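You operate a simulated robot arm through the tools that you are given. There is no shell and no other tool. Be economical: measure what you need, move in short steps, check, and stop when the job is done.

You run a simulated robot arm. Do the job below in one go: nothing can be reset, and whatever is moved stays where it is left.

TASK
Strip the test jig: relay and its three fuses into the green tray.
Fine: grey rocker switch off before you pull anything.

Only the result counts: the job must be done as asked and must still hold three seconds after the hand-in. Knocking over, shifting, dropping, spilling or breaking anything else fails it.

THE ROBOT
A 7-joint arm with a two-finger parallel gripper, fixed in place. Base frame: the origin is at the foot of the arm, x ahead of it, y to its left, z up; the work surface is at about z = 0.85. Readings come in m, rad, newtons and seconds.
With the tool pointing down near the work surface it reaches from about 0.24 to 0.68 m from the base axis. Its first joint turns from -1.152 to 1.152 rad. Payload 2.4 kg.
The tool frame sits at the grasp point between the pads (the TCP): z along the fingers, y along the line on which they close. The tips reach 0.03 m beyond it. Largest opening 0.094 m; finger width 0.028, thickness 0.01; the body of the gripper, 0.05 by 0.096 m, starts 0.055 m behind the TCP.
Orientation is that of the tool frame in the base frame, as a unit quaternion [w, x, y, z]. With the fingers straight down and closing along the base's y, the tool's x points along the base's -x, its y along +y and its z along -z.

THE INTERFACE
- The arm moves only by the tool send_rows. Its arguments are lists of equal length, an entry for each row: "delta_pos": the shift along the tool's x, y, z in mm, a list of three; "rot": the turn, a rotation vector about the tool's x, y, z in rad, a list of three; "hand": the finger opening in mm, from 0 to 94. In form: {"delta_pos": [[tx, ty, tz], ...], "rot": [[rx, ry, rz], ...], "hand": [hand, ...]}. A call has 1 to 8 rows; each row is the pose to reach, as a shift and turn from the pose commanded when the call began, along the tool's axes at that moment. Rows are played at 5 a second. More than 0.05 m and 0.15 rad between two rows, or a gripper value outside its range, and nothing of the call is played. A pose out of reach is approached as far as the arm can. The call stops where the force on the tool passes 40 N (or 10 N more than at its start, if that is more) or the arm is blocked; 0.2 s more then pass. Each finger travels about 0.153 m/s and halts on what it meets, pressing with about 41 N; the grip force reading is that of the motor and also rises with nothing between the fingers. The clock runs only during rows and for 0.2 s after the last one: add rows that repeat a pose to give the fingers time. The reply holds the time, the measured pose of the TCP, the force on the tool along the base axes, the opening and the grip force, in the units named above and with some noise.
- Cameras (640 x 400 px; columns grow to the right, rows downward): "scene" is fixed at [0.0436, 0.4885, 1.4286]; the picture's right is [-0.63, -0.78, 0.00], its down [-0.54, 0.44, -0.72] and it looks along [0.56, -0.45, -0.70] (base axes); focal length 232 px, centre (320, 200). "wrist" rides on the gripper at [0.076, 0.014, -0.102] in the tool frame; the picture's right is [-0.18, 0.98, 0.00], its down [-0.75, -0.14, -0.64] and it looks along [-0.63, -0.12, 0.77] (tool axes); focal length 243 px, centre (320, 200). There is no depth. A picture from a camera that has moved, and an enlarged one, comes with that camera's place and axes in the base frame and with its lens.
- camera(camera): a new picture of that camera. The clock stands still meanwhile.
- zoom(camera, box): a new picture of the part [left, top, right, bottom] of that camera's present view, enlarged. The clock stands still meanwhile.
- sign_off(): hands the job in; it is judged then, once.

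Go step by step. Nothing tells you positions but the pictures and the camera data: compare them with the known pose of the tool, close in by small moves and look again before you grip or let go. The budget is 120 turns and 76 pictures, counting those below and the enlarged ones. Unless the task says otherwise, let go and move clear before handing in, and close with one line.

The tools are called after ">>>" as a command line: name --argument value ..., lists and objects as JSON in quotes. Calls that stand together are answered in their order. send_rows: Moves the arm, as the interface text tells. Its arguments: {"type":"object","properties":{"delta_pos":{"type":"array","items":{"type":"array","items":{"type":"number"}}},"rot":{"type":"array","items":{"type":"array","items":{"type":"number"}}},"hand":{"type":"array","items":{"type":"number"}}},"required":["delta_pos","rot","hand"]} The other tools are called the same way: camera (camera) takes a picture; zoom (camera, box) takes an enlarged picture of a part of a camera's view; sign_off () hands the job in.

At the start:

```text
clock: 0.0
tcp_pos: [0.3385, 0.1778, 1.2487]
orientation: [0.0, 0.0, 1.0, 0.0]
wrist_force: [-0.8, 0.2, 0.5]
finger_gap: 0.0943
finger_force: 0.0
```

scene: 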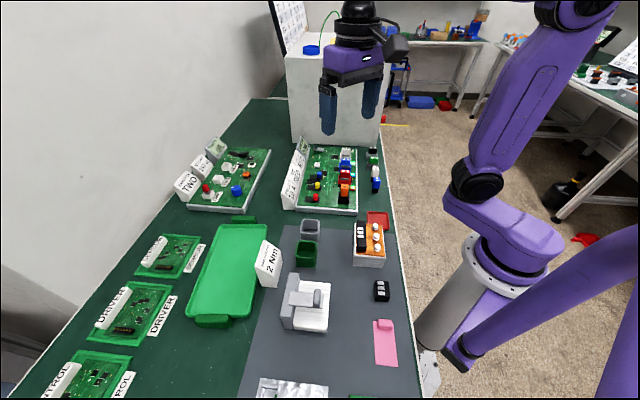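
wrist: 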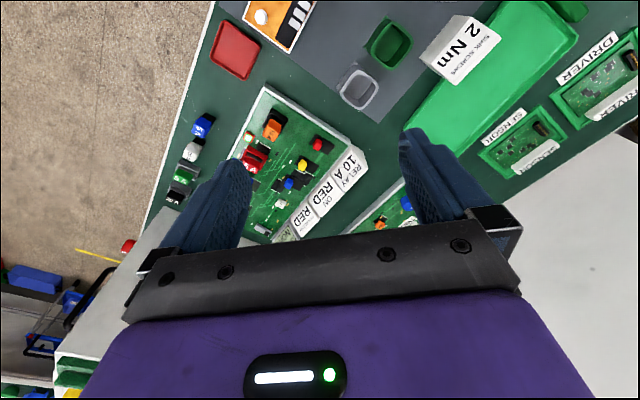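

I see a bench with several boards, a large green tray and a block of coloured parts near a "RELAY 10 A" board. I'll zoom in to identify the test jig, relay, fuses and the grey rocker.

>>> zoom --camera "scene" --box '[270, 130, 400, 220]'

>>> zoom --camera "scene" --box '[240, 200, 420, 400]'

>>> zoom --camera "scene" --box '[160, 130, 290, 220]'

>>> zoom --camera "wrist" --box '[150, 80, 400, 250]'

```text
4.44 times, centred on (335, 175) of scene
camera zoom: at [0.0436, 0.4885, 1.4286], right [-0.63, -0.78, 0.0], down [-0.54, 0.44, -0.72], along [0.56, -0.45, -0.7], focal length 1032 px, centre (253, 311)
```

zoom: 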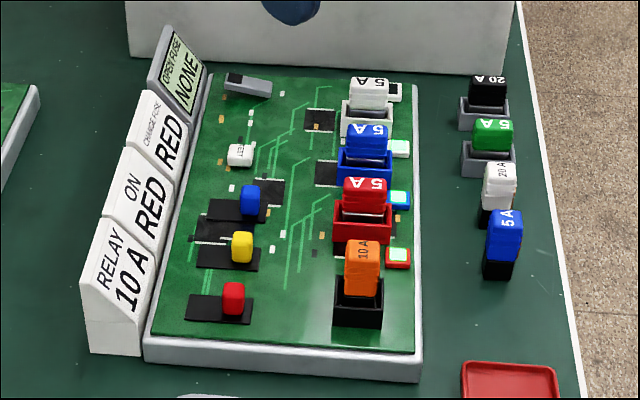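

```text
2.00 times, centred on (330, 300) of scene
camera zoom: at [0.0436, 0.4885, 1.4286], right [-0.63, -0.78, 0.0], down [-0.54, 0.44, -0.72], along [0.56, -0.45, -0.7], focal length 464 px, centre (300, 0)
```

zoom: 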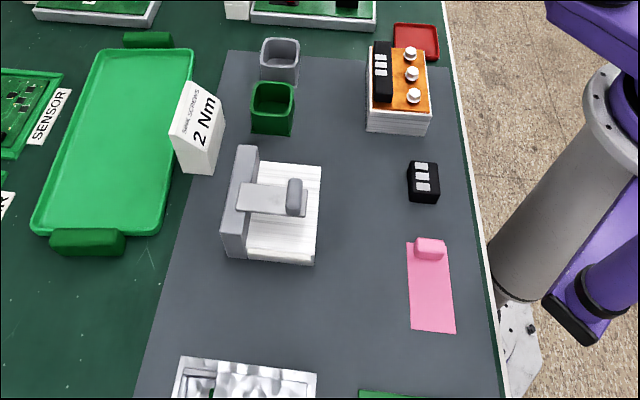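

```text
4.44 times, centred on (225, 175) of scene
camera zoom: at [0.0436, 0.4885, 1.4286], right [-0.63, -0.78, 0.0], down [-0.54, 0.44, -0.72], along [0.56, -0.45, -0.7], focal length 1032 px, centre (742, 311)
```

zoom: 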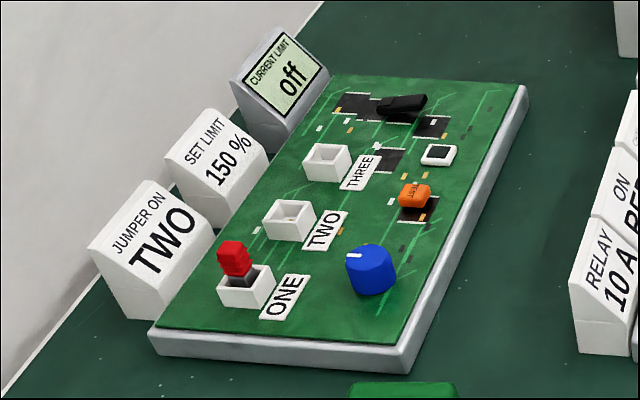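

```text
2.35 times, centred on (275, 165) of wrist
camera zoom: at [0.2613, 0.1923, 1.3503], right [0.18, 0.98, 0.0], down [0.75, -0.14, 0.64], along [0.63, -0.12, -0.77], focal length 571 px, centre (426, 282)
```

zoom: 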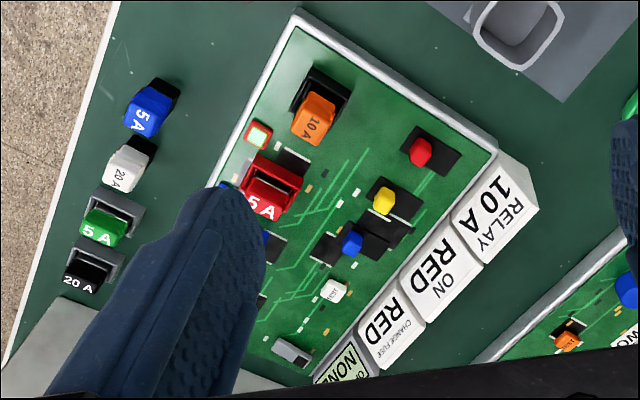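

The jig is the board with the "NONE" fuse display: orange 10 A relay, red, blue and white 5 A fuses in sockets, and the grey rocker at the far end, near (0.73, -0.06). I'll move over for closer views.

>>> zoom --camera "scene" --box '[300, 138, 340, 163]'

>>> send_rows --delta_pos '[[-40, -25, 20], [-80, -50, 40], [-120, -75, 60], [-160, -100, 80], [-200, -125, 100], [-240, -150, 110], [-270, -170, 120], [-270, -170, 120]]' --rot '[[0, 0, 0], [0, 0, 0], [0, 0, 0], [0, 0, 0], [0, 0, 0], [0, 0, 0], [0, 0, 0], [0, 0, 0]]' --hand '[94, 94, 94, 94, 94, 94, 94, 94]'

>>> camera --camera "wrist"

```text
16.00 times, centred on (320, 150) of scene
camera zoom: at [0.0436, 0.4885, 1.4286], right [-0.63, -0.78, 0.0], down [-0.54, 0.44, -0.72], along [0.56, -0.45, -0.7], focal length 3716 px, centre (320, 992)
```

zoom: 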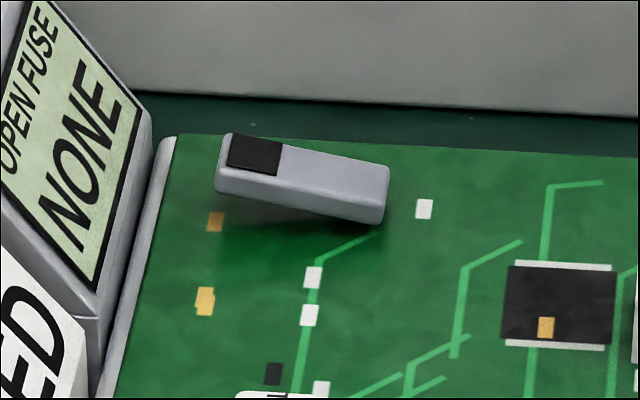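

```text
refused: row 1 steps farther than a row can; nothing moved
```

```text
68 pictures are left
camera wrist: at [0.2613, 0.1923, 1.3503], right [0.18, 0.98, 0.0], down [0.75, -0.14, 0.64], along [0.63, -0.12, -0.77], focal length 243 px, centre (320, 200)
```

wrist: 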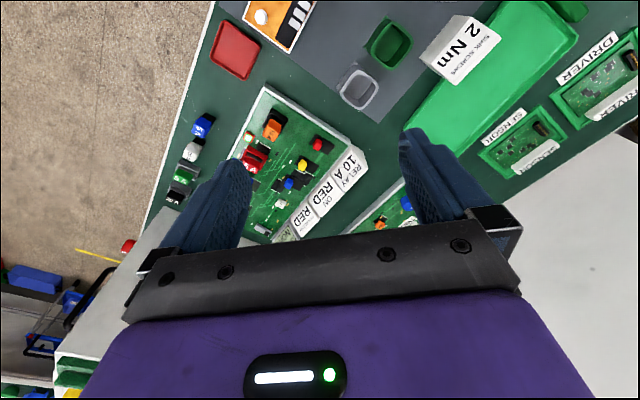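

The rocker's marked end is raised, so I take that as the end to press; the lit display and LEDs should confirm it. I'll redo the move with smaller rows.

>>> send_rows --delta_pos '[[-34, -22, 15], [-68, -44, 30], [-102, -66, 45], [-136, -88, 60], [-170, -110, 75], [-204, -132, 90], [-238, -154, 105], [-270, -176, 120]]' --rot '[[0, 0, 0], [0, 0, 0], [0, 0, 0], [0, 0, 0], [0, 0, 0], [0, 0, 0], [0, 0, 0], [0, 0, 0]]' --hand '[94, 94, 94, 94, 94, 94, 94, 94]'

>>> camera --camera "wrist"

```text
clock: 1.8
tcp_pos: [0.6076, 0.0014, 1.1301]
orientation: [0.0, -0.001, 1.0, 0.0]
wrist_force: [-0.5, 0.4, 0.2]
finger_gap: 0.0938
finger_force: 0.0
```

```text
67 pictures are left
camera wrist: at [0.5313, 0.0156, 1.2328], right [0.18, 0.98, 0.0], down [0.75, -0.14, 0.64], along [0.63, -0.12, -0.77], focal length 243 px, centre (320, 200)
```

wrist: 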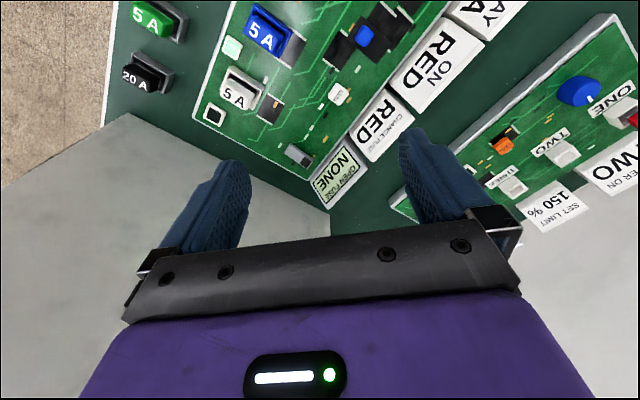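

The rocker lies near (0.72, -0.06). I'll zoom in for its geometry.

>>> zoom --camera "wrist" --box '[190, 60, 390, 185]'

>>> zoom --camera "wrist" --box '[270, 135, 326, 170]'

```text
3.20 times, centred on (290, 122) of wrist
camera zoom: at [0.5313, 0.0156, 1.2328], right [0.18, 0.98, 0.0], down [0.75, -0.14, 0.64], along [0.63, -0.12, -0.77], focal length 776 px, centre (416, 448)
```

zoom: 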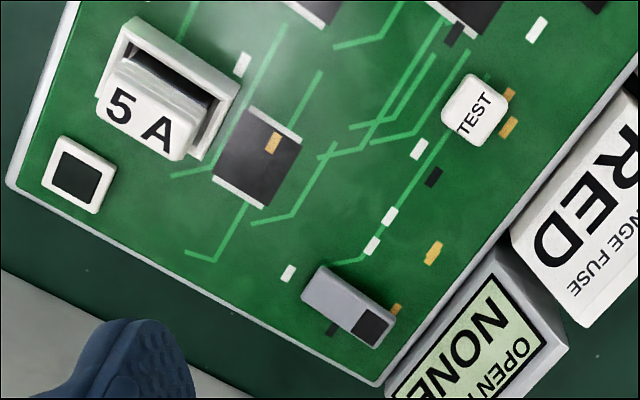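

```text
11.43 times, centred on (298, 152) of wrist
camera zoom: at [0.5313, 0.0156, 1.2328], right [0.18, 0.98, 0.0], down [0.75, -0.14, 0.64], along [0.63, -0.12, -0.77], focal length 2773 px, centre (571, 743)
```

zoom: 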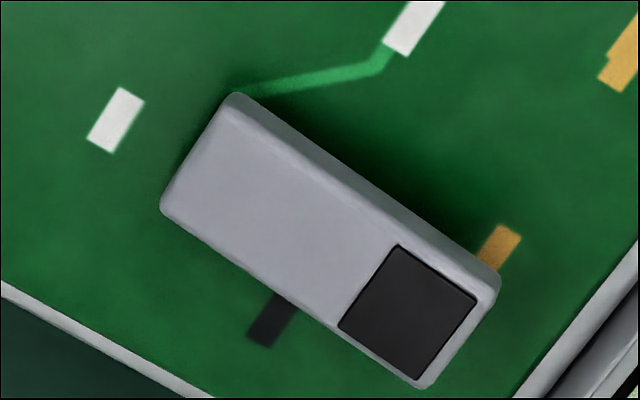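

I'll turn the tool so that the finger width runs along the board. Then I'll tilt the tips outward for reach and close the hand so the tips can press the raised, marked end.

>>> send_rows --delta_pos '[[0, 0, 0], [0, 0, 0], [0, 0, 0], [0, 0, 0], [0, 0, 0]]' --rot '[[0, 0, 0.15], [0, 0, 0.3], [0, 0, 0.45], [0, 0, 0.6], [0, 0, 0.6]]' --hand '[94, 60, 30, 0, 0]'

>>> send_rows --delta_pos '[[0, 0, 0], [0, 0, 0], [0, 0, 0], [0, 0, 0], [0, 0, 0]]' --rot '[[0, -0.1, 0], [0, -0.2, 0], [0, -0.3, 0], [0, -0.4, 0], [0, -0.4, 0]]' --hand '[0, 0, 0, 0, 0]'

```text
clock: 3.0
tcp_pos: [0.6075, 0.0019, 1.1282]
orientation: [0.0, 0.296, 0.955, 0.0]
wrist_force: [-0.6, -0.3, 0.2]
finger_gap: 0.0
finger_force: 33.0
```

```text
clock: 4.2
tcp_pos: [0.6071, 0.0024, 1.1282]
orientation: [0.191, 0.289, 0.936, -0.059]
wrist_force: [-0.4, 0.2, -0.6]
finger_gap: 0.0
finger_force: 33.2
```

The tool is tilted and closed, and its contact edge sits about 33 mm below the TCP. Next I'll hover above the marked end.

>>> send_rows --delta_pos '[[-13.5, 7, 35], [-27, 14, 70], [-40.5, 21, 105], [-54, 28, 140], [-67.4, 34.7, 175], [-67.4, 34.7, 175]]' --rot '[[0, 0, 0], [0, 0, 0], [0, 0, 0], [0, 0, 0], [0, 0, 0], [0, 0, 0]]' --hand '[0, 0, 0, 0, 0, 0]'

>>> zoom --camera "scene" --box '[280, 110, 376, 170]'

>>> camera --camera "wrist"

```text
clock: 5.6
tcp_pos: [0.7363, -0.0447, 0.9894]
orientation: [0.19, 0.289, 0.936, -0.059]
wrist_force: [0.5, -0.1, -0.3]
finger_gap: 0.0001
finger_force: 33.2
```

```text
6.67 times, centred on (328, 140) of scene
camera zoom: at [0.0437, 0.4884, 1.4286], right [-0.63, -0.78, 0.0], down [-0.54, 0.44, -0.72], along [0.56, -0.45, -0.7], focal length 1548 px, centre (267, 600)
```

zoom: 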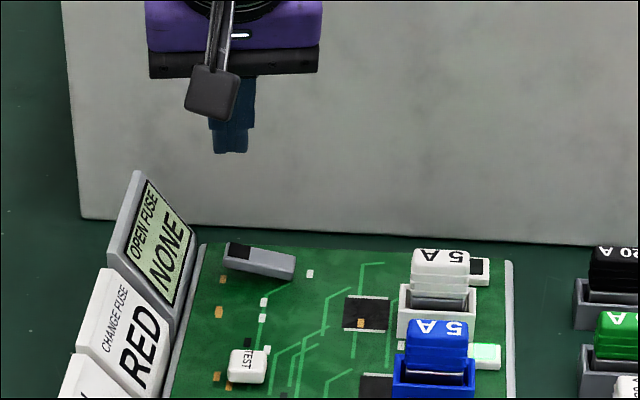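

```text
63 pictures are left
camera wrist: at [0.653, 0.0281, 1.0546], right [0.69, 0.72, 0.07], down [0.29, -0.37, 0.88], along [0.66, -0.59, -0.46], focal length 243 px, centre (320, 200)
```

wrist: 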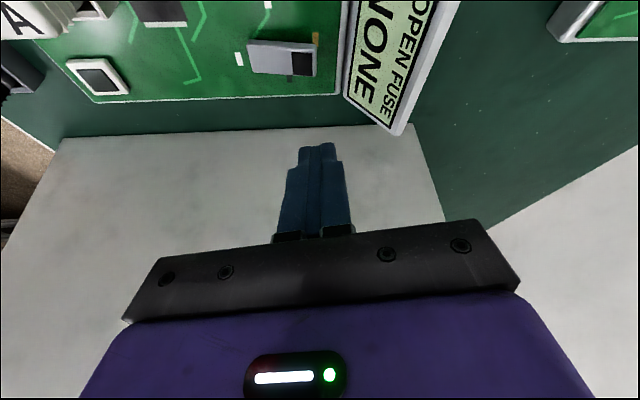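

The tips are nearly above the mark, which I put at about (0.728, -0.043). I'll descend most of the way and check.

>>> send_rows --delta_pos '[[5, 0.5, 10], [10, 1, 20], [16, 1, 30], [21, 1, 38.5], [21, 1, 38.5]]' --rot '[[0, 0, 0], [0, 0, 0], [0, 0, 0], [0, 0, 0], [0, 0, 0]]' --hand '[0, 0, 0, 0, 0]'

>>> zoom --camera "wrist" --box '[220, 60, 412, 180]'

>>> zoom --camera "scene" --box '[296, 130, 344, 160]'

```text
clock: 6.8
tcp_pos: [0.7328, -0.0407, 0.9497]
orientation: [0.189, 0.29, 0.936, -0.059]
wrist_force: [-0.5, -0.6, -0.6]
finger_gap: 0.0
finger_force: 33.4
```

```text
3.33 times, centred on (316, 120) of wrist
camera zoom: at [0.6501, 0.0333, 1.0142], right [0.69, 0.72, 0.07], down [0.29, -0.37, 0.88], along [0.66, -0.59, -0.46], focal length 809 px, centre (333, 467)
```

zoom: 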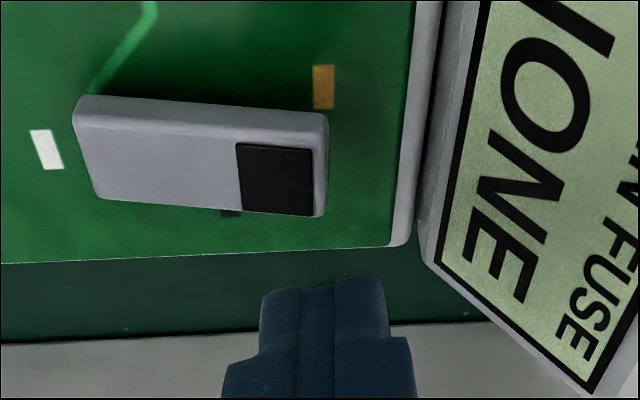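

```text
13.33 times, centred on (320, 145) of scene
camera zoom: at [0.0436, 0.4885, 1.4286], right [-0.63, -0.78, 0.0], down [-0.54, 0.44, -0.72], along [0.56, -0.45, -0.7], focal length 3097 px, centre (320, 933)
```

zoom: 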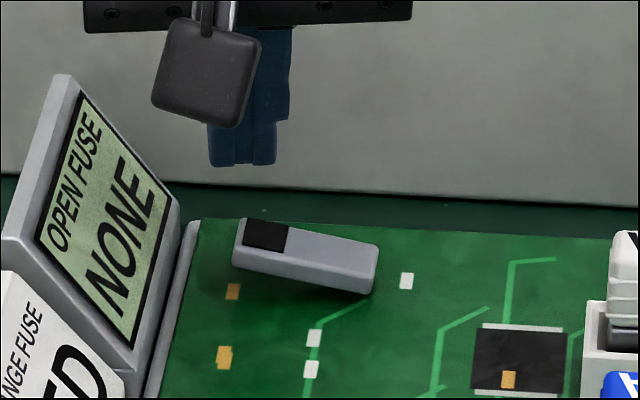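

Both views show the tips about 6 mm too far toward the display. I'll correct that and press down gently.

>>> send_rows --delta_pos '[[0, -6, 0], [3.9, -6, 9.2], [7.8, -6, 18.4], [9.7, -6, 23], [11.7, -6, 27.6], [11.7, -6, 27.6]]' --rot '[[0, 0, 0], [0, 0, 0], [0, 0, 0], [0, 0, 0], [0, 0, 0], [0, 0, 0]]' --hand '[0, 0, 0, 0, 0, 0]'

>>> zoom --camera "wrist" --box '[220, 60, 412, 180]'

>>> zoom --camera "scene" --box '[280, 130, 400, 205]'

```text
clock: 8.2
tcp_pos: [0.7308, -0.0437, 0.9268]
orientation: [0.195, 0.288, 0.936, -0.058]
wrist_force: [0.3, 0.6, 2.2]
finger_gap: 0.0
finger_force: 33.0
stopped in row 6: the force on the tool passed its limit (the readings are from after the stop); the commanded pose is now the measured one
```

```text
3.33 times, centred on (316, 120) of wrist
camera zoom: at [0.647, 0.0302, 0.9902], right [0.69, 0.72, 0.08], down [0.28, -0.36, 0.89], along [0.67, -0.59, -0.45], focal length 809 px, centre (333, 467)
```

zoom: 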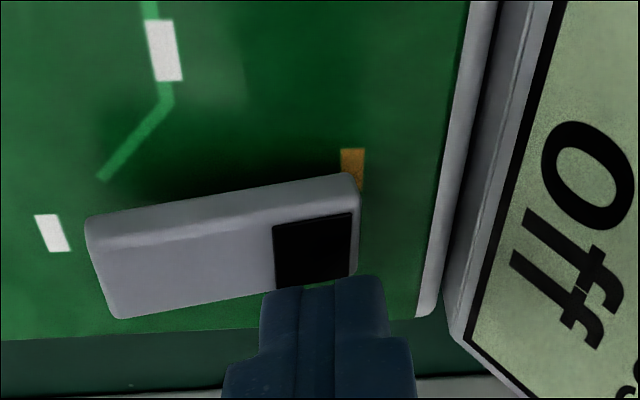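

```text
5.33 times, centred on (340, 168) of scene
camera zoom: at [0.0436, 0.4885, 1.4286], right [-0.63, -0.78, 0.0], down [-0.54, 0.44, -0.72], along [0.56, -0.45, -0.7], focal length 1239 px, centre (213, 373)
```

zoom: 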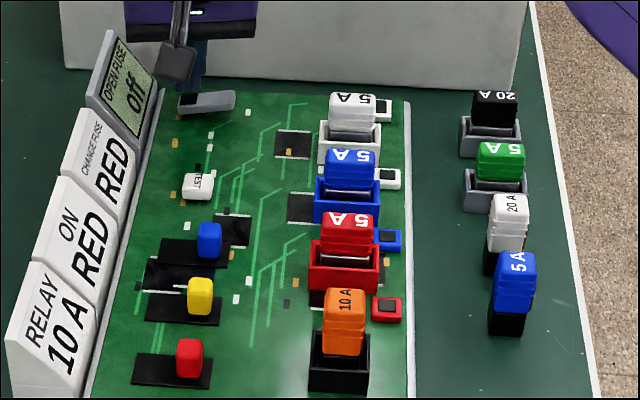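

The display now reads "off" and every LED is dark, so the rocker is off. I'll retreat upward, straighten the tool and open the hand.

>>> send_rows --delta_pos '[[-6, 0, -14], [-15, 0, -37], [-31, 0, -74], [-40, 0, -110], [-40, 0, -150], [-40, 0, -190], [-40, 0, -190]]' --rot '[[0, 0, 0], [0, 0, 0], [0, 0, 0], [0, 0.1, 0], [0, 0.2, 0], [0, 0.3, 0], [0, 0.4, 0]]' --hand '[0, 0, 0, 0, 0, 0, 94]'

```text
clock: 9.8
tcp_pos: [0.6802, -0.0329, 1.1033]
orientation: [0.053, 0.294, 0.954, -0.013]
wrist_force: [0.0, -0.2, -0.1]
finger_gap: 0.0941
finger_force: 0.0
out of reach, approached as far as the arm can: row 5, 6, 7
```

The arm ran to its reach limit with a small tilt left over. I'll move back over the row of fuses and check the pose.

>>> send_rows --delta_pos '[[34, -15, 0], [68, -30, 0], [102, -45, 0], [136, -60, 0], [168, -73, 0], [168, -73, 0]]' --rot '[[0, 0, 0], [0, 0, 0], [0, 0, 0], [0, 0, 0], [0, 0, 0], [0, 0, 0]]' --hand '[94, 94, 94, 94, 94, 94]'

>>> camera --camera "wrist"

```text
clock: 11.2
tcp_pos: [0.4993, 0.0031, 1.0811]
orientation: [0.055, 0.295, 0.954, -0.014]
wrist_force: [0.3, 0.5, 0.0]
finger_gap: 0.0941
finger_force: 0.1
```

```text
58 pictures are left
camera wrist: at [0.4347, 0.0637, 1.1741], right [0.7, 0.71, 0.03], down [0.48, -0.5, 0.72], along [0.53, -0.5, -0.69], focal length 243 px, centre (320, 200)
```

wrist: 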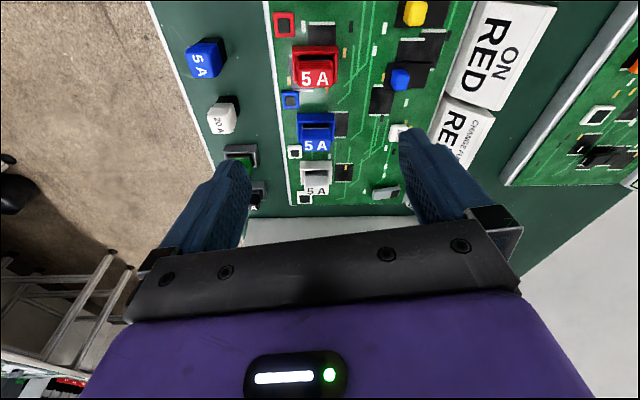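

The tool is lined up with the jig, and red, blue and white fuses are in view. I'll zoom for detail.

>>> zoom --camera "wrist" --box '[240, 0, 400, 100]'

>>> zoom --camera "wrist" --box '[240, 100, 400, 200]'

>>> zoom --camera "scene" --box '[330, 140, 394, 215]'

```text
4.00 times, centred on (320, 50) of wrist
camera zoom: at [0.4347, 0.0637, 1.1741], right [0.7, 0.71, 0.03], down [0.48, -0.5, 0.72], along [0.53, -0.5, -0.69], focal length 970 px, centre (320, 800)
```

zoom: 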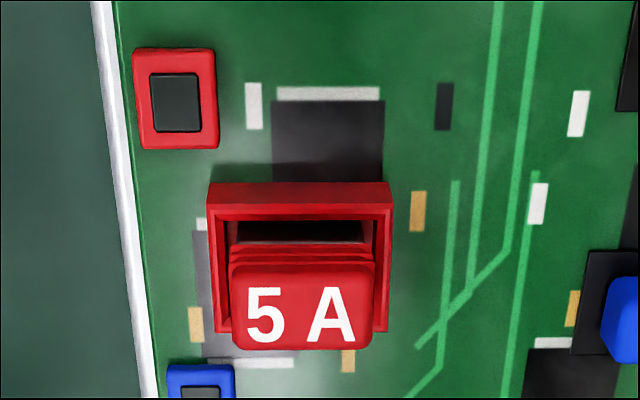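

```text
4.00 times, centred on (320, 150) of wrist
camera zoom: at [0.4347, 0.0637, 1.1741], right [0.7, 0.71, 0.03], down [0.48, -0.5, 0.72], along [0.53, -0.5, -0.69], focal length 970 px, centre (320, 400)
```

zoom: 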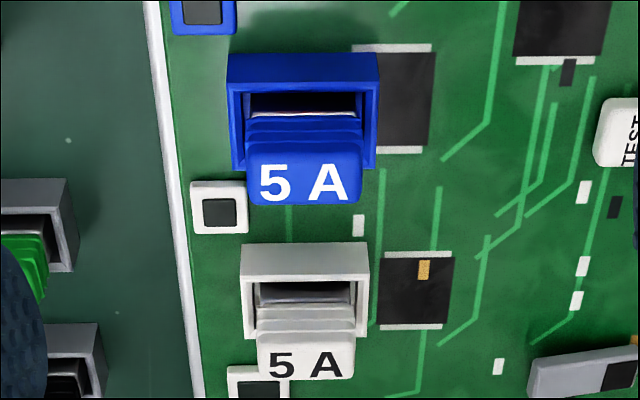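

```text
5.33 times, centred on (362, 178) of scene
camera zoom: at [0.0436, 0.4885, 1.4286], right [-0.63, -0.78, 0.0], down [-0.54, 0.44, -0.72], along [0.56, -0.45, -0.7], focal length 1239 px, centre (96, 320)
```

zoom: 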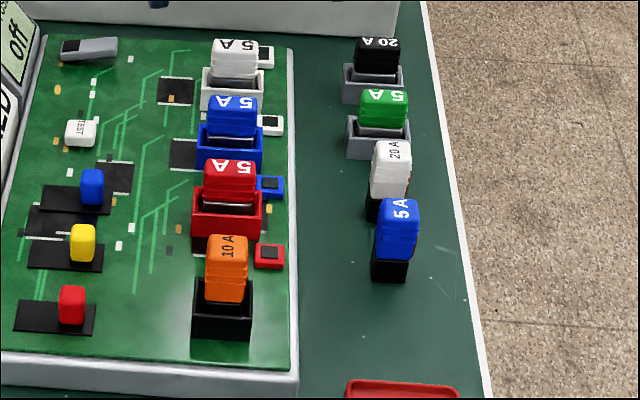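

The fuses sit in a row at 45°, tops near z ≈ 0.925: red (0.499, 0.004), blue (0.556, -0.053), white (0.610, -0.108). I'll straighten the tool, line it up with them and come down a bit above red.

>>> send_rows --delta_pos '[[0, 0, 0], [0, 0, 0], [0, 0, 15], [0, 0, 30], [0, 0, 30]]' --rot '[[0, 0.055, 0.09], [0, 0.11, 0.185], [0, 0.11, 0.185], [0, 0.11, 0.185], [0, 0.11, 0.185]]' --hand '[60, 60, 60, 60, 60]'

>>> camera --camera "wrist"

```text
clock: 12.4
tcp_pos: [0.5026, 0.0024, 1.0541]
orientation: [0.003, 0.382, 0.924, 0.008]
wrist_force: [-1.2, -0.4, -0.1]
finger_gap: 0.0601
finger_force: 0.1
```

```text
54 pictures are left
camera wrist: at [0.4579, 0.0646, 1.1562], right [0.82, 0.57, 0.01], down [0.43, -0.64, 0.64], along [0.37, -0.52, -0.77], focal length 243 px, centre (320, 200)
```

wrist: 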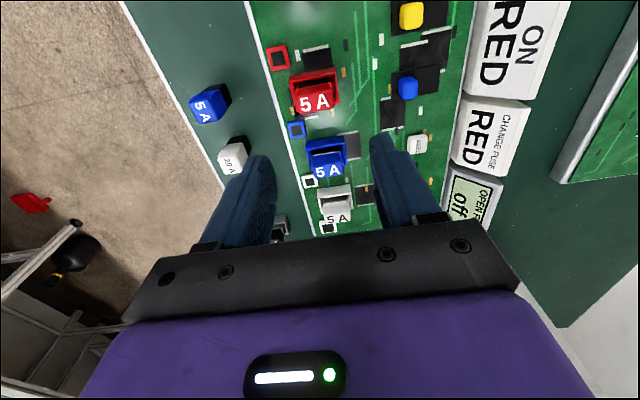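

Red checks out at (0.498, 0.005). I'll centre on it, drop to just above its cap and look.

>>> send_rows --delta_pos '[[5, -1.4, 0], [5, -1.4, 30], [5, -1.4, 60], [5, -1.4, 82], [5, -1.4, 82]]' --rot '[[0.017, 0, 0], [0.017, 0, 0], [0.017, 0, 0], [0.017, 0, 0], [0.017, 0, 0]]' --hand '[60, 60, 60, 60, 60]'

>>> camera --camera "wrist"

>>> zoom --camera "scene" --box '[320, 140, 400, 190]'

```text
clock: 13.6
tcp_pos: [0.5023, 0.0034, 0.9703]
orientation: [-0.001, 0.381, 0.925, -0.001]
wrist_force: [-0.7, -0.3, 0.1]
finger_gap: 0.0599
finger_force: 0.1
```

```text
53 pictures are left
camera wrist: at [0.4579, 0.0684, 1.0732], right [0.82, 0.57, 0.0], down [0.44, -0.63, 0.64], along [0.36, -0.53, -0.77], focal length 243 px, centre (320, 200)
```

wrist: 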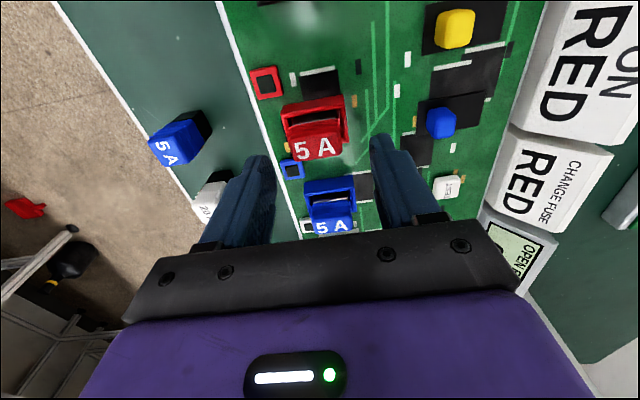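

```text
8.00 times, centred on (360, 165) of scene
camera zoom: at [0.0436, 0.4885, 1.4286], right [-0.63, -0.78, 0.0], down [-0.54, 0.44, -0.72], along [0.56, -0.45, -0.7], focal length 1858 px, centre (0, 480)
```

zoom: 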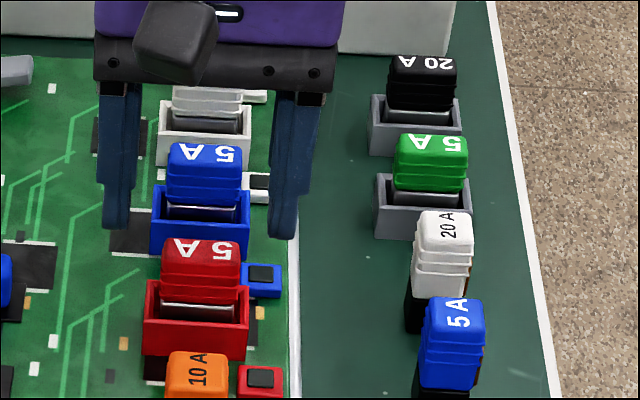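

Red is nearly centred between the fingers. I'll nudge 3.5 mm back along tool x, lower the tips to just above the socket rim, and close.

>>> send_rows --delta_pos '[[3.5, -1.3, 0], [3.5, -1.3, 16], [3.5, -1.3, 31], [3.5, -1.3, 31], [3.5, -1.3, 31], [3.5, -1.3, 31]]' --rot '[[0, 0, 0], [0, 0, 0], [0, 0, 0], [0, 0, 0], [0, 0, 0], [0, 0, 0]]' --hand '[60, 60, 60, 60, 20, 20]'

>>> zoom --camera "scene" --box '[320, 140, 400, 190]'

>>> camera --camera "wrist"

```text
clock: 15.0
tcp_pos: [0.4983, 0.007, 0.9401]
orientation: [0.0, 0.38, 0.925, 0.0]
wrist_force: [0.4, 0.0, 0.1]
finger_gap: 0.0324
finger_force: 40.7
```

```text
8.00 times, centred on (360, 165) of scene
camera zoom: at [0.0437, 0.4885, 1.4286], right [-0.63, -0.78, 0.0], down [-0.54, 0.44, -0.72], along [0.56, -0.45, -0.7], focal length 1858 px, centre (0, 480)
```

zoom: 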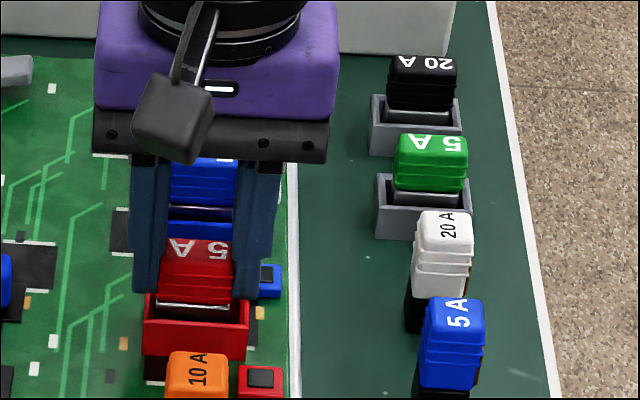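

```text
50 pictures are left
camera wrist: at [0.454, 0.0709, 1.0427], right [0.82, 0.57, 0.0], down [0.44, -0.63, 0.64], along [0.36, -0.53, -0.77], focal length 243 px, centre (320, 200)
```

wrist: 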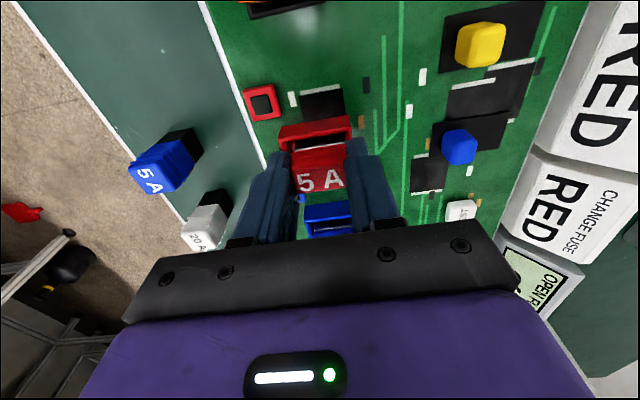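

The fuse is gripped at 32 mm. I'll pull it straight up.

>>> send_rows --delta_pos '[[0, 0, -5], [0, 0, -12], [0, 0, -25], [0, 0, -45], [0, 0, -75], [0, 0, -105], [0, 0, -105]]' --rot '[[0, 0, 0], [0, 0, 0], [0, 0, 0], [0, 0, 0], [0, 0, 0], [0, 0, 0], [0, 0, 0]]' --hand '[20, 20, 20, 20, 20, 20, 20]'

>>> zoom --camera "scene" --box '[310, 100, 406, 200]'

```text
clock: 16.6
tcp_pos: [0.4964, 0.0076, 1.0464]
orientation: [-0.001, 0.38, 0.925, -0.001]
wrist_force: [-0.8, 0.2, -0.3]
finger_gap: 0.0325
finger_force: 40.9
```

```text
4.00 times, centred on (358, 150) of scene
camera zoom: at [0.0436, 0.4885, 1.4286], right [-0.63, -0.78, 0.0], down [-0.54, 0.44, -0.72], along [0.56, -0.45, -0.7], focal length 929 px, centre (168, 400)
```

zoom: 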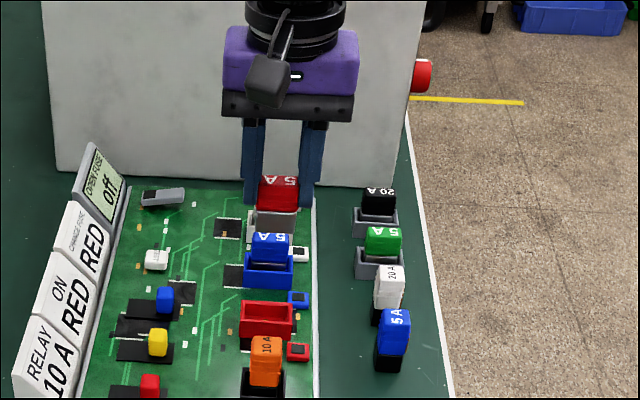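

The red fuse is out cleanly. I'll carry it over to the large green tray.

>>> send_rows --delta_pos '[[34, 28, 0], [68, 56, 0], [102, 84, 0], [136, 112, 0], [170, 140, 0], [204, 168, 0], [238, 196, 0], [272, 224, 0]]' --rot '[[0, 0, 0], [0, 0, 0], [0, 0, 0], [0, 0, 0], [0, 0, 0], [0, 0, 0], [0, 0, 0], [0, 0, 0]]' --hand '[20, 20, 20, 20, 20, 20, 20, 20]'

>>> camera --camera "scene"

>>> camera --camera "wrist"

```text
clock: 18.4
tcp_pos: [0.4646, 0.3537, 1.0466]
orientation: [0.0, 0.381, 0.924, -0.001]
wrist_force: [0.1, -0.7, -0.2]
finger_gap: 0.0328
finger_force: 40.5
```

```text
48 pictures are left
```

scene: 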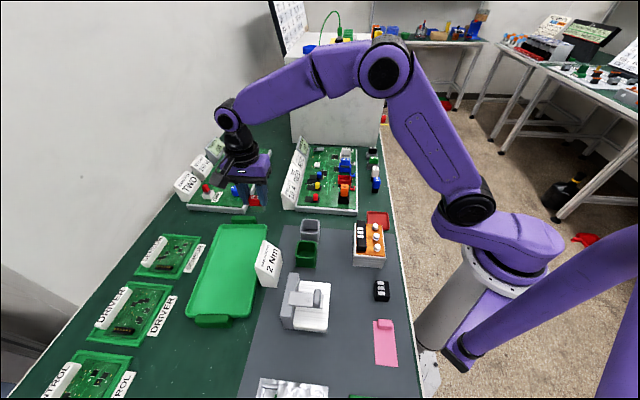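

```text
47 pictures are left
camera wrist: at [0.4198, 0.4169, 1.1486], right [0.82, 0.57, 0.0], down [0.44, -0.63, 0.64], along [0.36, -0.53, -0.77], focal length 243 px, centre (320, 200)
```

wrist: 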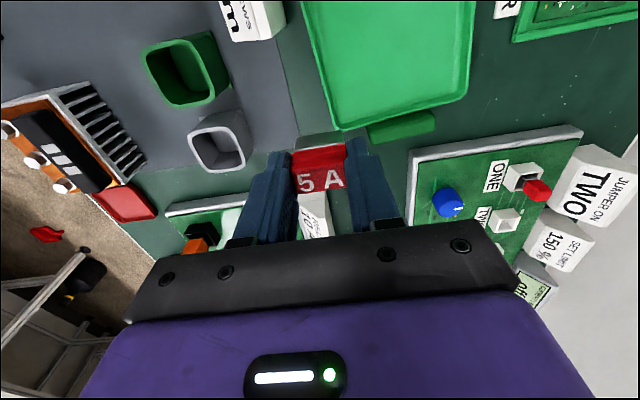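

The tray matches my estimate: its near end edge runs from (0.50, 0.33) to (0.60, 0.44). I'll go over the first drop spot, about (0.487, 0.414), and lower partway.

>>> send_rows --delta_pos '[[13, 30, 0], [26.4, 58.6, 0], [26.4, 58.6, 30], [26.4, 58.6, 60], [26.4, 58.6, 85], [26.4, 58.6, 85]]' --rot '[[0, 0, 0], [0, 0, 0], [0, 0, 0], [0, 0, 0], [0, 0, 0], [0, 0, 0]]' --hand '[20, 20, 20, 20, 20, 20]'

>>> zoom --camera "scene" --box '[190, 180, 310, 270]'

>>> camera --camera "wrist"

```text
clock: 19.8
tcp_pos: [0.4838, 0.4151, 0.9585]
orientation: [0.0, 0.382, 0.924, -0.001]
wrist_force: [0.1, -0.3, -1.0]
finger_gap: 0.0323
finger_force: 40.9
```

```text
4.44 times, centred on (250, 225) of scene
camera zoom: at [0.0436, 0.4885, 1.4286], right [-0.63, -0.78, 0.0], down [-0.54, 0.44, -0.72], along [0.56, -0.45, -0.7], focal length 1032 px, centre (631, 89)
```

zoom: 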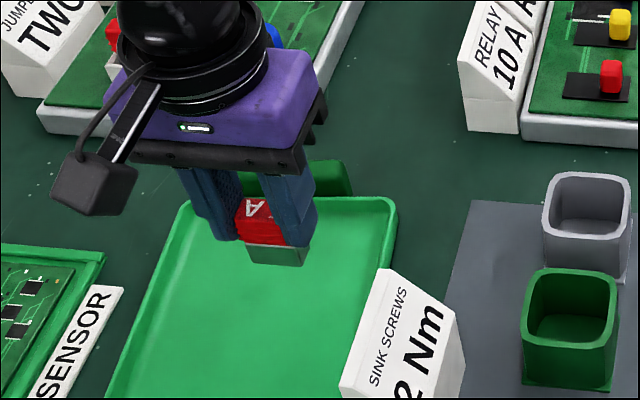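

```text
45 pictures are left
camera wrist: at [0.4397, 0.4779, 1.0607], right [0.82, 0.57, 0.0], down [0.44, -0.63, 0.64], along [0.36, -0.53, -0.77], focal length 243 px, centre (320, 200)
```

wrist: 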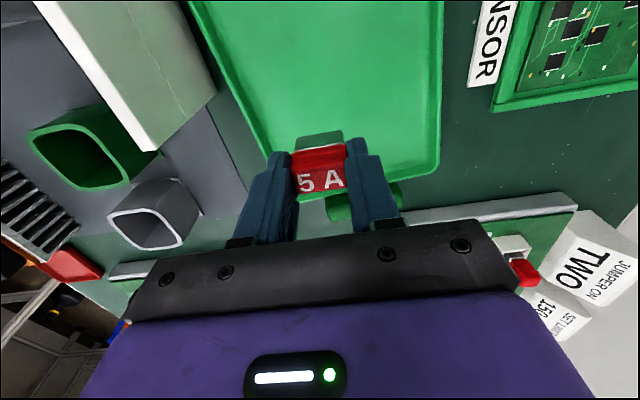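

The fuse hangs over the tray with its blades about 50 mm above the floor. I'll lower it to just off the floor.

>>> send_rows --delta_pos '[[0, 0, 15], [0, 0, 30], [0, 0, 38], [0, 0, 43], [0, 0, 43]]' --rot '[[0, 0, 0], [0, 0, 0], [0, 0, 0], [0, 0, 0], [0, 0, 0]]' --hand '[20, 20, 20, 20, 20]'

>>> zoom --camera "scene" --box '[190, 180, 310, 270]'

```text
clock: 21.0
tcp_pos: [0.4846, 0.4161, 0.9177]
orientation: [0.0, 0.38, 0.925, -0.001]
wrist_force: [-0.2, -0.4, -0.7]
finger_gap: 0.0325
finger_force: 41.0
```

```text
4.44 times, centred on (250, 225) of scene
camera zoom: at [0.0437, 0.4885, 1.4286], right [-0.63, -0.78, 0.0], down [-0.54, 0.44, -0.72], along [0.56, -0.45, -0.7], focal length 1032 px, centre (631, 89)
```

zoom: 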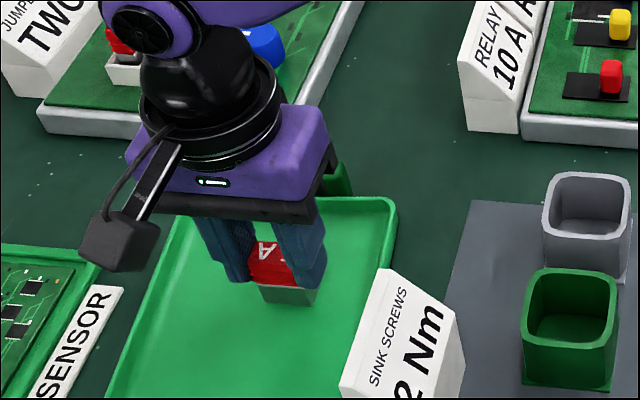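

The blade is within a few mm of the floor. I'll feel down in small steps.

>>> send_rows --delta_pos '[[0, 0, 1.5], [0, 0, 3], [0, 0, 3]]' --rot '[[0, 0, 0], [0, 0, 0], [0, 0, 0]]' --hand '[20, 20, 20]'

>>> send_rows --delta_pos '[[0, 0, 1], [0, 0, 2], [0, 0, 2]]' --rot '[[0, 0, 0], [0, 0, 0], [0, 0, 0]]' --hand '[20, 20, 20]'

```text
clock: 21.8
tcp_pos: [0.4851, 0.4173, 0.9155]
orientation: [0.0, 0.381, 0.925, -0.001]
wrist_force: [-0.2, -0.6, -0.8]
finger_gap: 0.0325
finger_force: 40.7
```

```text
clock: 22.6
tcp_pos: [0.4848, 0.4166, 0.9135]
orientation: [0.0, 0.38, 0.925, -0.001]
wrist_force: [0.3, -0.7, -0.7]
finger_gap: 0.0325
finger_force: 41.2
```

Still no contact. I'll continue in small steps.

>>> send_rows --delta_pos '[[0, 0, 1], [0, 0, 2], [0, 0, 3], [0, 0, 3]]' --rot '[[0, 0, 0], [0, 0, 0], [0, 0, 0], [0, 0, 0]]' --hand '[20, 20, 20, 20]'

>>> zoom --camera "scene" --box '[220, 200, 276, 242]'

```text
clock: 23.6
tcp_pos: [0.4856, 0.4163, 0.9118]
orientation: [0.001, 0.381, 0.925, 0.0]
wrist_force: [-6.2, -4.2, 18.5]
finger_gap: 0.0326
finger_force: 40.6
```

```text
9.52 times, centred on (248, 221) of scene
camera zoom: at [0.0432, 0.4881, 1.4287], right [-0.63, -0.78, 0.0], down [-0.54, 0.44, -0.72], along [0.56, -0.45, -0.7], focal length 2212 px, centre (1006, 0)
```

zoom: 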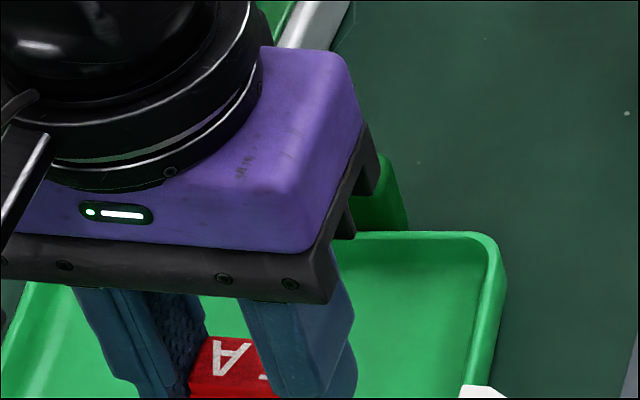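

Contact with the floor at TCP z = 0.912. I'll ease off 1 mm, open and rise.

>>> send_rows --delta_pos '[[0, 0, -1.5], [0, 0, -1.5], [0, 0, -1.5], [0, 0, -20], [0, 0, -60], [0, 0, -100], [0, 0, -135]]' --rot '[[0, 0, 0], [0, 0, 0], [0, 0, 0], [0, 0, 0], [0, 0, 0], [0, 0, 0], [0, 0, 0]]' --hand '[20, 50, 50, 50, 55, 60, 60]'

>>> zoom --camera "scene" --box '[190, 180, 310, 270]'

```text
clock: 25.2
tcp_pos: [0.4873, 0.4125, 1.0441]
orientation: [-0.001, 0.381, 0.925, 0.0]
wrist_force: [-0.3, -0.6, 0.4]
finger_gap: 0.06
finger_force: 0.0
```

```text
4.44 times, centred on (250, 225) of scene
camera zoom: at [0.0436, 0.4884, 1.4286], right [-0.63, -0.78, 0.0], down [-0.54, 0.44, -0.72], along [0.56, -0.45, -0.7], focal length 1032 px, centre (631, 89)
```

zoom: 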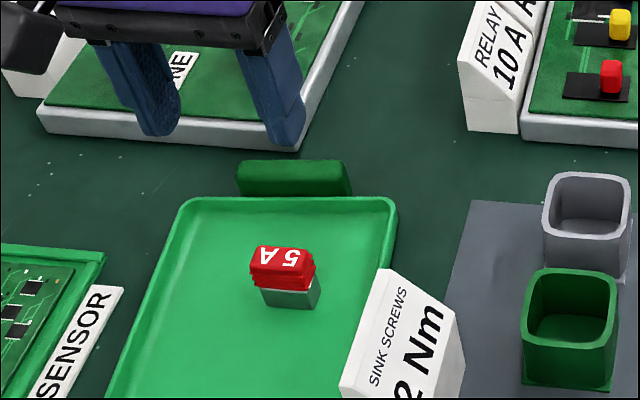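

Red stands safely in the tray. I'll go back for blue.

>>> send_rows --delta_pos '[[-34.1, -25.6, 0], [-68.2, -51.2, 0], [-102.3, -76.8, 0], [-136.4, -102.4, 0], [-170.5, -128, 0], [-204.6, -153.6, 0], [-238.7, -179.2, 0], [-272.8, -204.8, 0]]' --rot '[[0, 0, 0], [0, 0, 0], [0, 0, 0], [0, 0, 0], [0, 0, 0], [0, 0, 0], [0, 0, 0], [0, 0, 0]]' --hand '[60, 60, 60, 60, 60, 60, 60, 60]'

>>> send_rows --delta_pos '[[-34.1, -25.6, 0], [-68.2, -51.2, 0], [-102.3, -76.8, 0], [-102.3, -76.8, 35], [-102.3, -76.8, 70], [-102.3, -76.8, 70]]' --rot '[[0, 0, 0], [0, 0, 0], [0, 0, 0], [0, 0, 0], [0, 0, 0], [0, 0, 0]]' --hand '[60, 60, 60, 60, 60, 60]'

>>> camera --camera "wrist"

>>> zoom --camera "scene" --box '[320, 140, 400, 190]'

```text
clock: 27.0
tcp_pos: [0.5343, 0.0773, 1.0476]
orientation: [-0.001, 0.382, 0.924, 0.0]
wrist_force: [0.1, -1.2, 0.6]
finger_gap: 0.0599
finger_force: 0.1
```

```text
clock: 28.4
tcp_pos: [0.551, -0.0473, 0.9761]
orientation: [0.0, 0.381, 0.925, -0.001]
wrist_force: [0.2, 0.2, 0.4]
finger_gap: 0.0599
finger_force: 0.0
```

```text
41 pictures are left
camera wrist: at [0.5085, 0.0161, 1.0786], right [0.82, 0.57, 0.0], down [0.44, -0.63, 0.64], along [0.36, -0.53, -0.77], focal length 243 px, centre (320, 200)
```

wrist: 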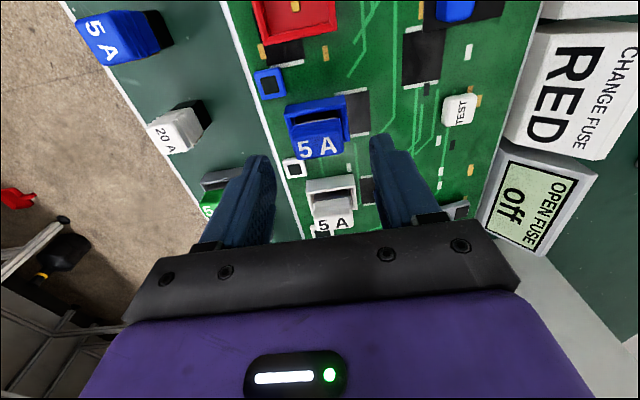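

```text
8.00 times, centred on (360, 165) of scene
camera zoom: at [0.0437, 0.4884, 1.4286], right [-0.63, -0.78, 0.0], down [-0.54, 0.44, -0.72], along [0.56, -0.45, -0.7], focal length 1858 px, centre (0, 480)
```

zoom: 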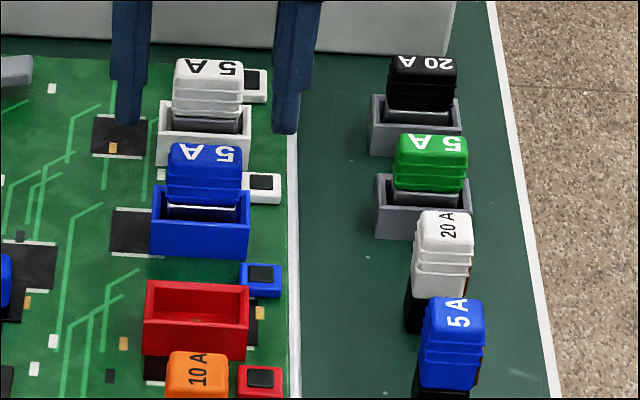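

Blue sits almost exactly under the hand. I'll descend with a tiny correction and close.

>>> send_rows --delta_pos '[[1, -0.8, 0], [1, -0.8, 19], [1, -0.8, 37.5], [1, -0.8, 37.5], [1, -0.8, 37.5], [1, -0.8, 37.5]]' --rot '[[0, 0, 0], [0, 0, 0], [0, 0, 0], [0, 0, 0], [0, 0, 0], [0, 0, 0]]' --hand '[60, 60, 60, 60, 20, 20]'

>>> zoom --camera "scene" --box '[320, 140, 400, 190]'

```text
clock: 29.8
tcp_pos: [0.5528, -0.0459, 0.9401]
orientation: [0.0, 0.381, 0.924, -0.001]
wrist_force: [0.1, 0.0, 1.0]
finger_gap: 0.0326
finger_force: 41.4
```

```text
8.00 times, centred on (360, 165) of scene
camera zoom: at [0.0437, 0.4885, 1.4286], right [-0.63, -0.78, 0.0], down [-0.54, 0.44, -0.72], along [0.56, -0.45, -0.7], focal length 1858 px, centre (0, 480)
```

zoom: 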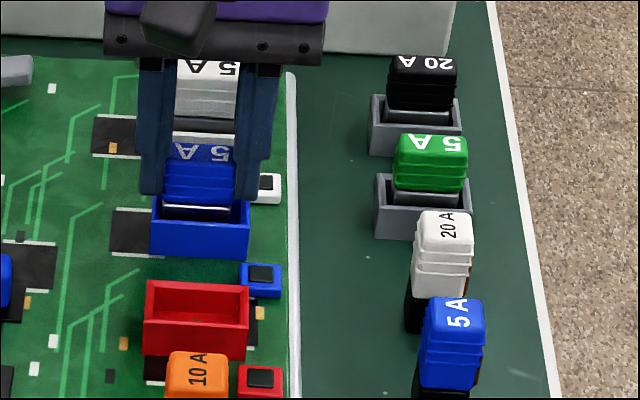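

Blue is gripped at 32.6 mm. I'll pull it straight up and start the carry.

>>> send_rows --delta_pos '[[0, 0, -5], [0, 0, -12], [0, 0, -25], [0, 0, -45], [0, 0, -75], [0, 0, -105], [0, 0, -105]]' --rot '[[0, 0, 0], [0, 0, 0], [0, 0, 0], [0, 0, 0], [0, 0, 0], [0, 0, 0], [0, 0, 0]]' --hand '[20, 20, 20, 20, 20, 20, 20]'

>>> zoom --camera "scene" --box '[310, 100, 406, 200]'

```text
clock: 31.4
tcp_pos: [0.5521, -0.0456, 1.0426]
orientation: [0.0, 0.381, 0.924, -0.001]
wrist_force: [-0.8, -0.4, -0.1]
finger_gap: 0.0327
finger_force: 41.3
```

```text
4.00 times, centred on (358, 150) of scene
camera zoom: at [0.0436, 0.4885, 1.4286], right [-0.63, -0.78, 0.0], down [-0.54, 0.44, -0.72], along [0.56, -0.45, -0.7], focal length 929 px, centre (168, 400)
```

zoom: 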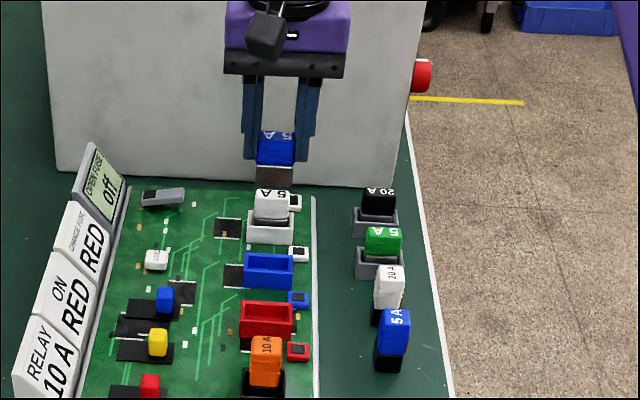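

Blue is out. I'll carry it to the second spot at about (0.443, 0.452).

>>> send_rows --delta_pos '[[35.6, 23.1, 0], [71.2, 46.2, 0], [106.8, 69.3, 0], [142.4, 92.4, 0], [178, 115.5, 0], [213.6, 138.6, 0], [249.2, 161.7, 0], [284.8, 184.8, 0]]' --rot '[[0, 0, 0], [0, 0, 0], [0, 0, 0], [0, 0, 0], [0, 0, 0], [0, 0, 0], [0, 0, 0], [0, 0, 0]]' --hand '[20, 20, 20, 20, 20, 20, 20, 20]'

>>> send_rows --delta_pos '[[35.6, 23.1, 0], [71.2, 46.2, 0], [106.8, 69.3, 0], [142.4, 92.4, 0], [142.4, 92.4, 40], [142.4, 92.4, 80], [142.4, 92.4, 80]]' --rot '[[0, 0, 0], [0, 0, 0], [0, 0, 0], [0, 0, 0], [0, 0, 0], [0, 0, 0], [0, 0, 0]]' --hand '[20, 20, 20, 20, 20, 20, 20]'

>>> zoom --camera "scene" --box '[180, 190, 300, 280]'

```text
clock: 33.2
tcp_pos: [0.4785, 0.2824, 1.0381]
orientation: [0.0, 0.382, 0.924, -0.002]
wrist_force: [-0.1, -0.2, -0.2]
finger_gap: 0.0327
finger_force: 40.5
```

```text
clock: 34.8
tcp_pos: [0.4411, 0.4478, 0.962]
orientation: [0.0, 0.382, 0.924, -0.001]
wrist_force: [0.3, -0.3, -0.3]
finger_gap: 0.0327
finger_force: 41.0
```

```text
4.44 times, centred on (240, 235) of scene
camera zoom: at [0.0436, 0.4885, 1.4286], right [-0.63, -0.78, 0.0], down [-0.54, 0.44, -0.72], along [0.56, -0.45, -0.7], focal length 1032 px, centre (676, 44)
```

zoom: 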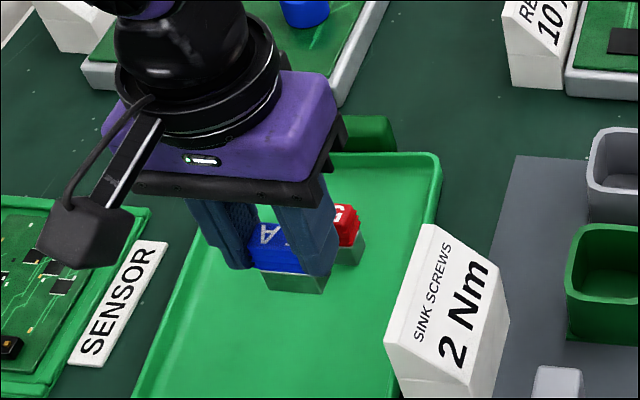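

Placement is clear of red. I'll lower to just above floor contact (TCP 0.913), open and rise.

>>> send_rows --delta_pos '[[0, 0, 20], [0, 0, 40], [0, 0, 48], [0, 0, 48]]' --rot '[[0, 0, 0], [0, 0, 0], [0, 0, 0], [0, 0, 0]]' --hand '[20, 20, 20, 20]'

```text
clock: 35.8
tcp_pos: [0.4439, 0.4504, 0.9154]
orientation: [-0.001, 0.382, 0.924, -0.001]
wrist_force: [0.2, 0.3, -0.5]
finger_gap: 0.0326
finger_force: 41.3
```

>>> send_rows --delta_pos '[[0, 0, 1.5], [0, 0, 2.5], [0, 0, 3], [0, 0, 3]]' --rot '[[0, 0, 0], [0, 0, 0], [0, 0, 0], [0, 0, 0]]' --hand '[20, 20, 20, 20]'

```text
clock: 36.8
tcp_pos: [0.4429, 0.4506, 0.9131]
orientation: [0.0, 0.381, 0.925, -0.001]
wrist_force: [-0.2, -0.1, -0.2]
finger_gap: 0.0326
finger_force: 41.4
```

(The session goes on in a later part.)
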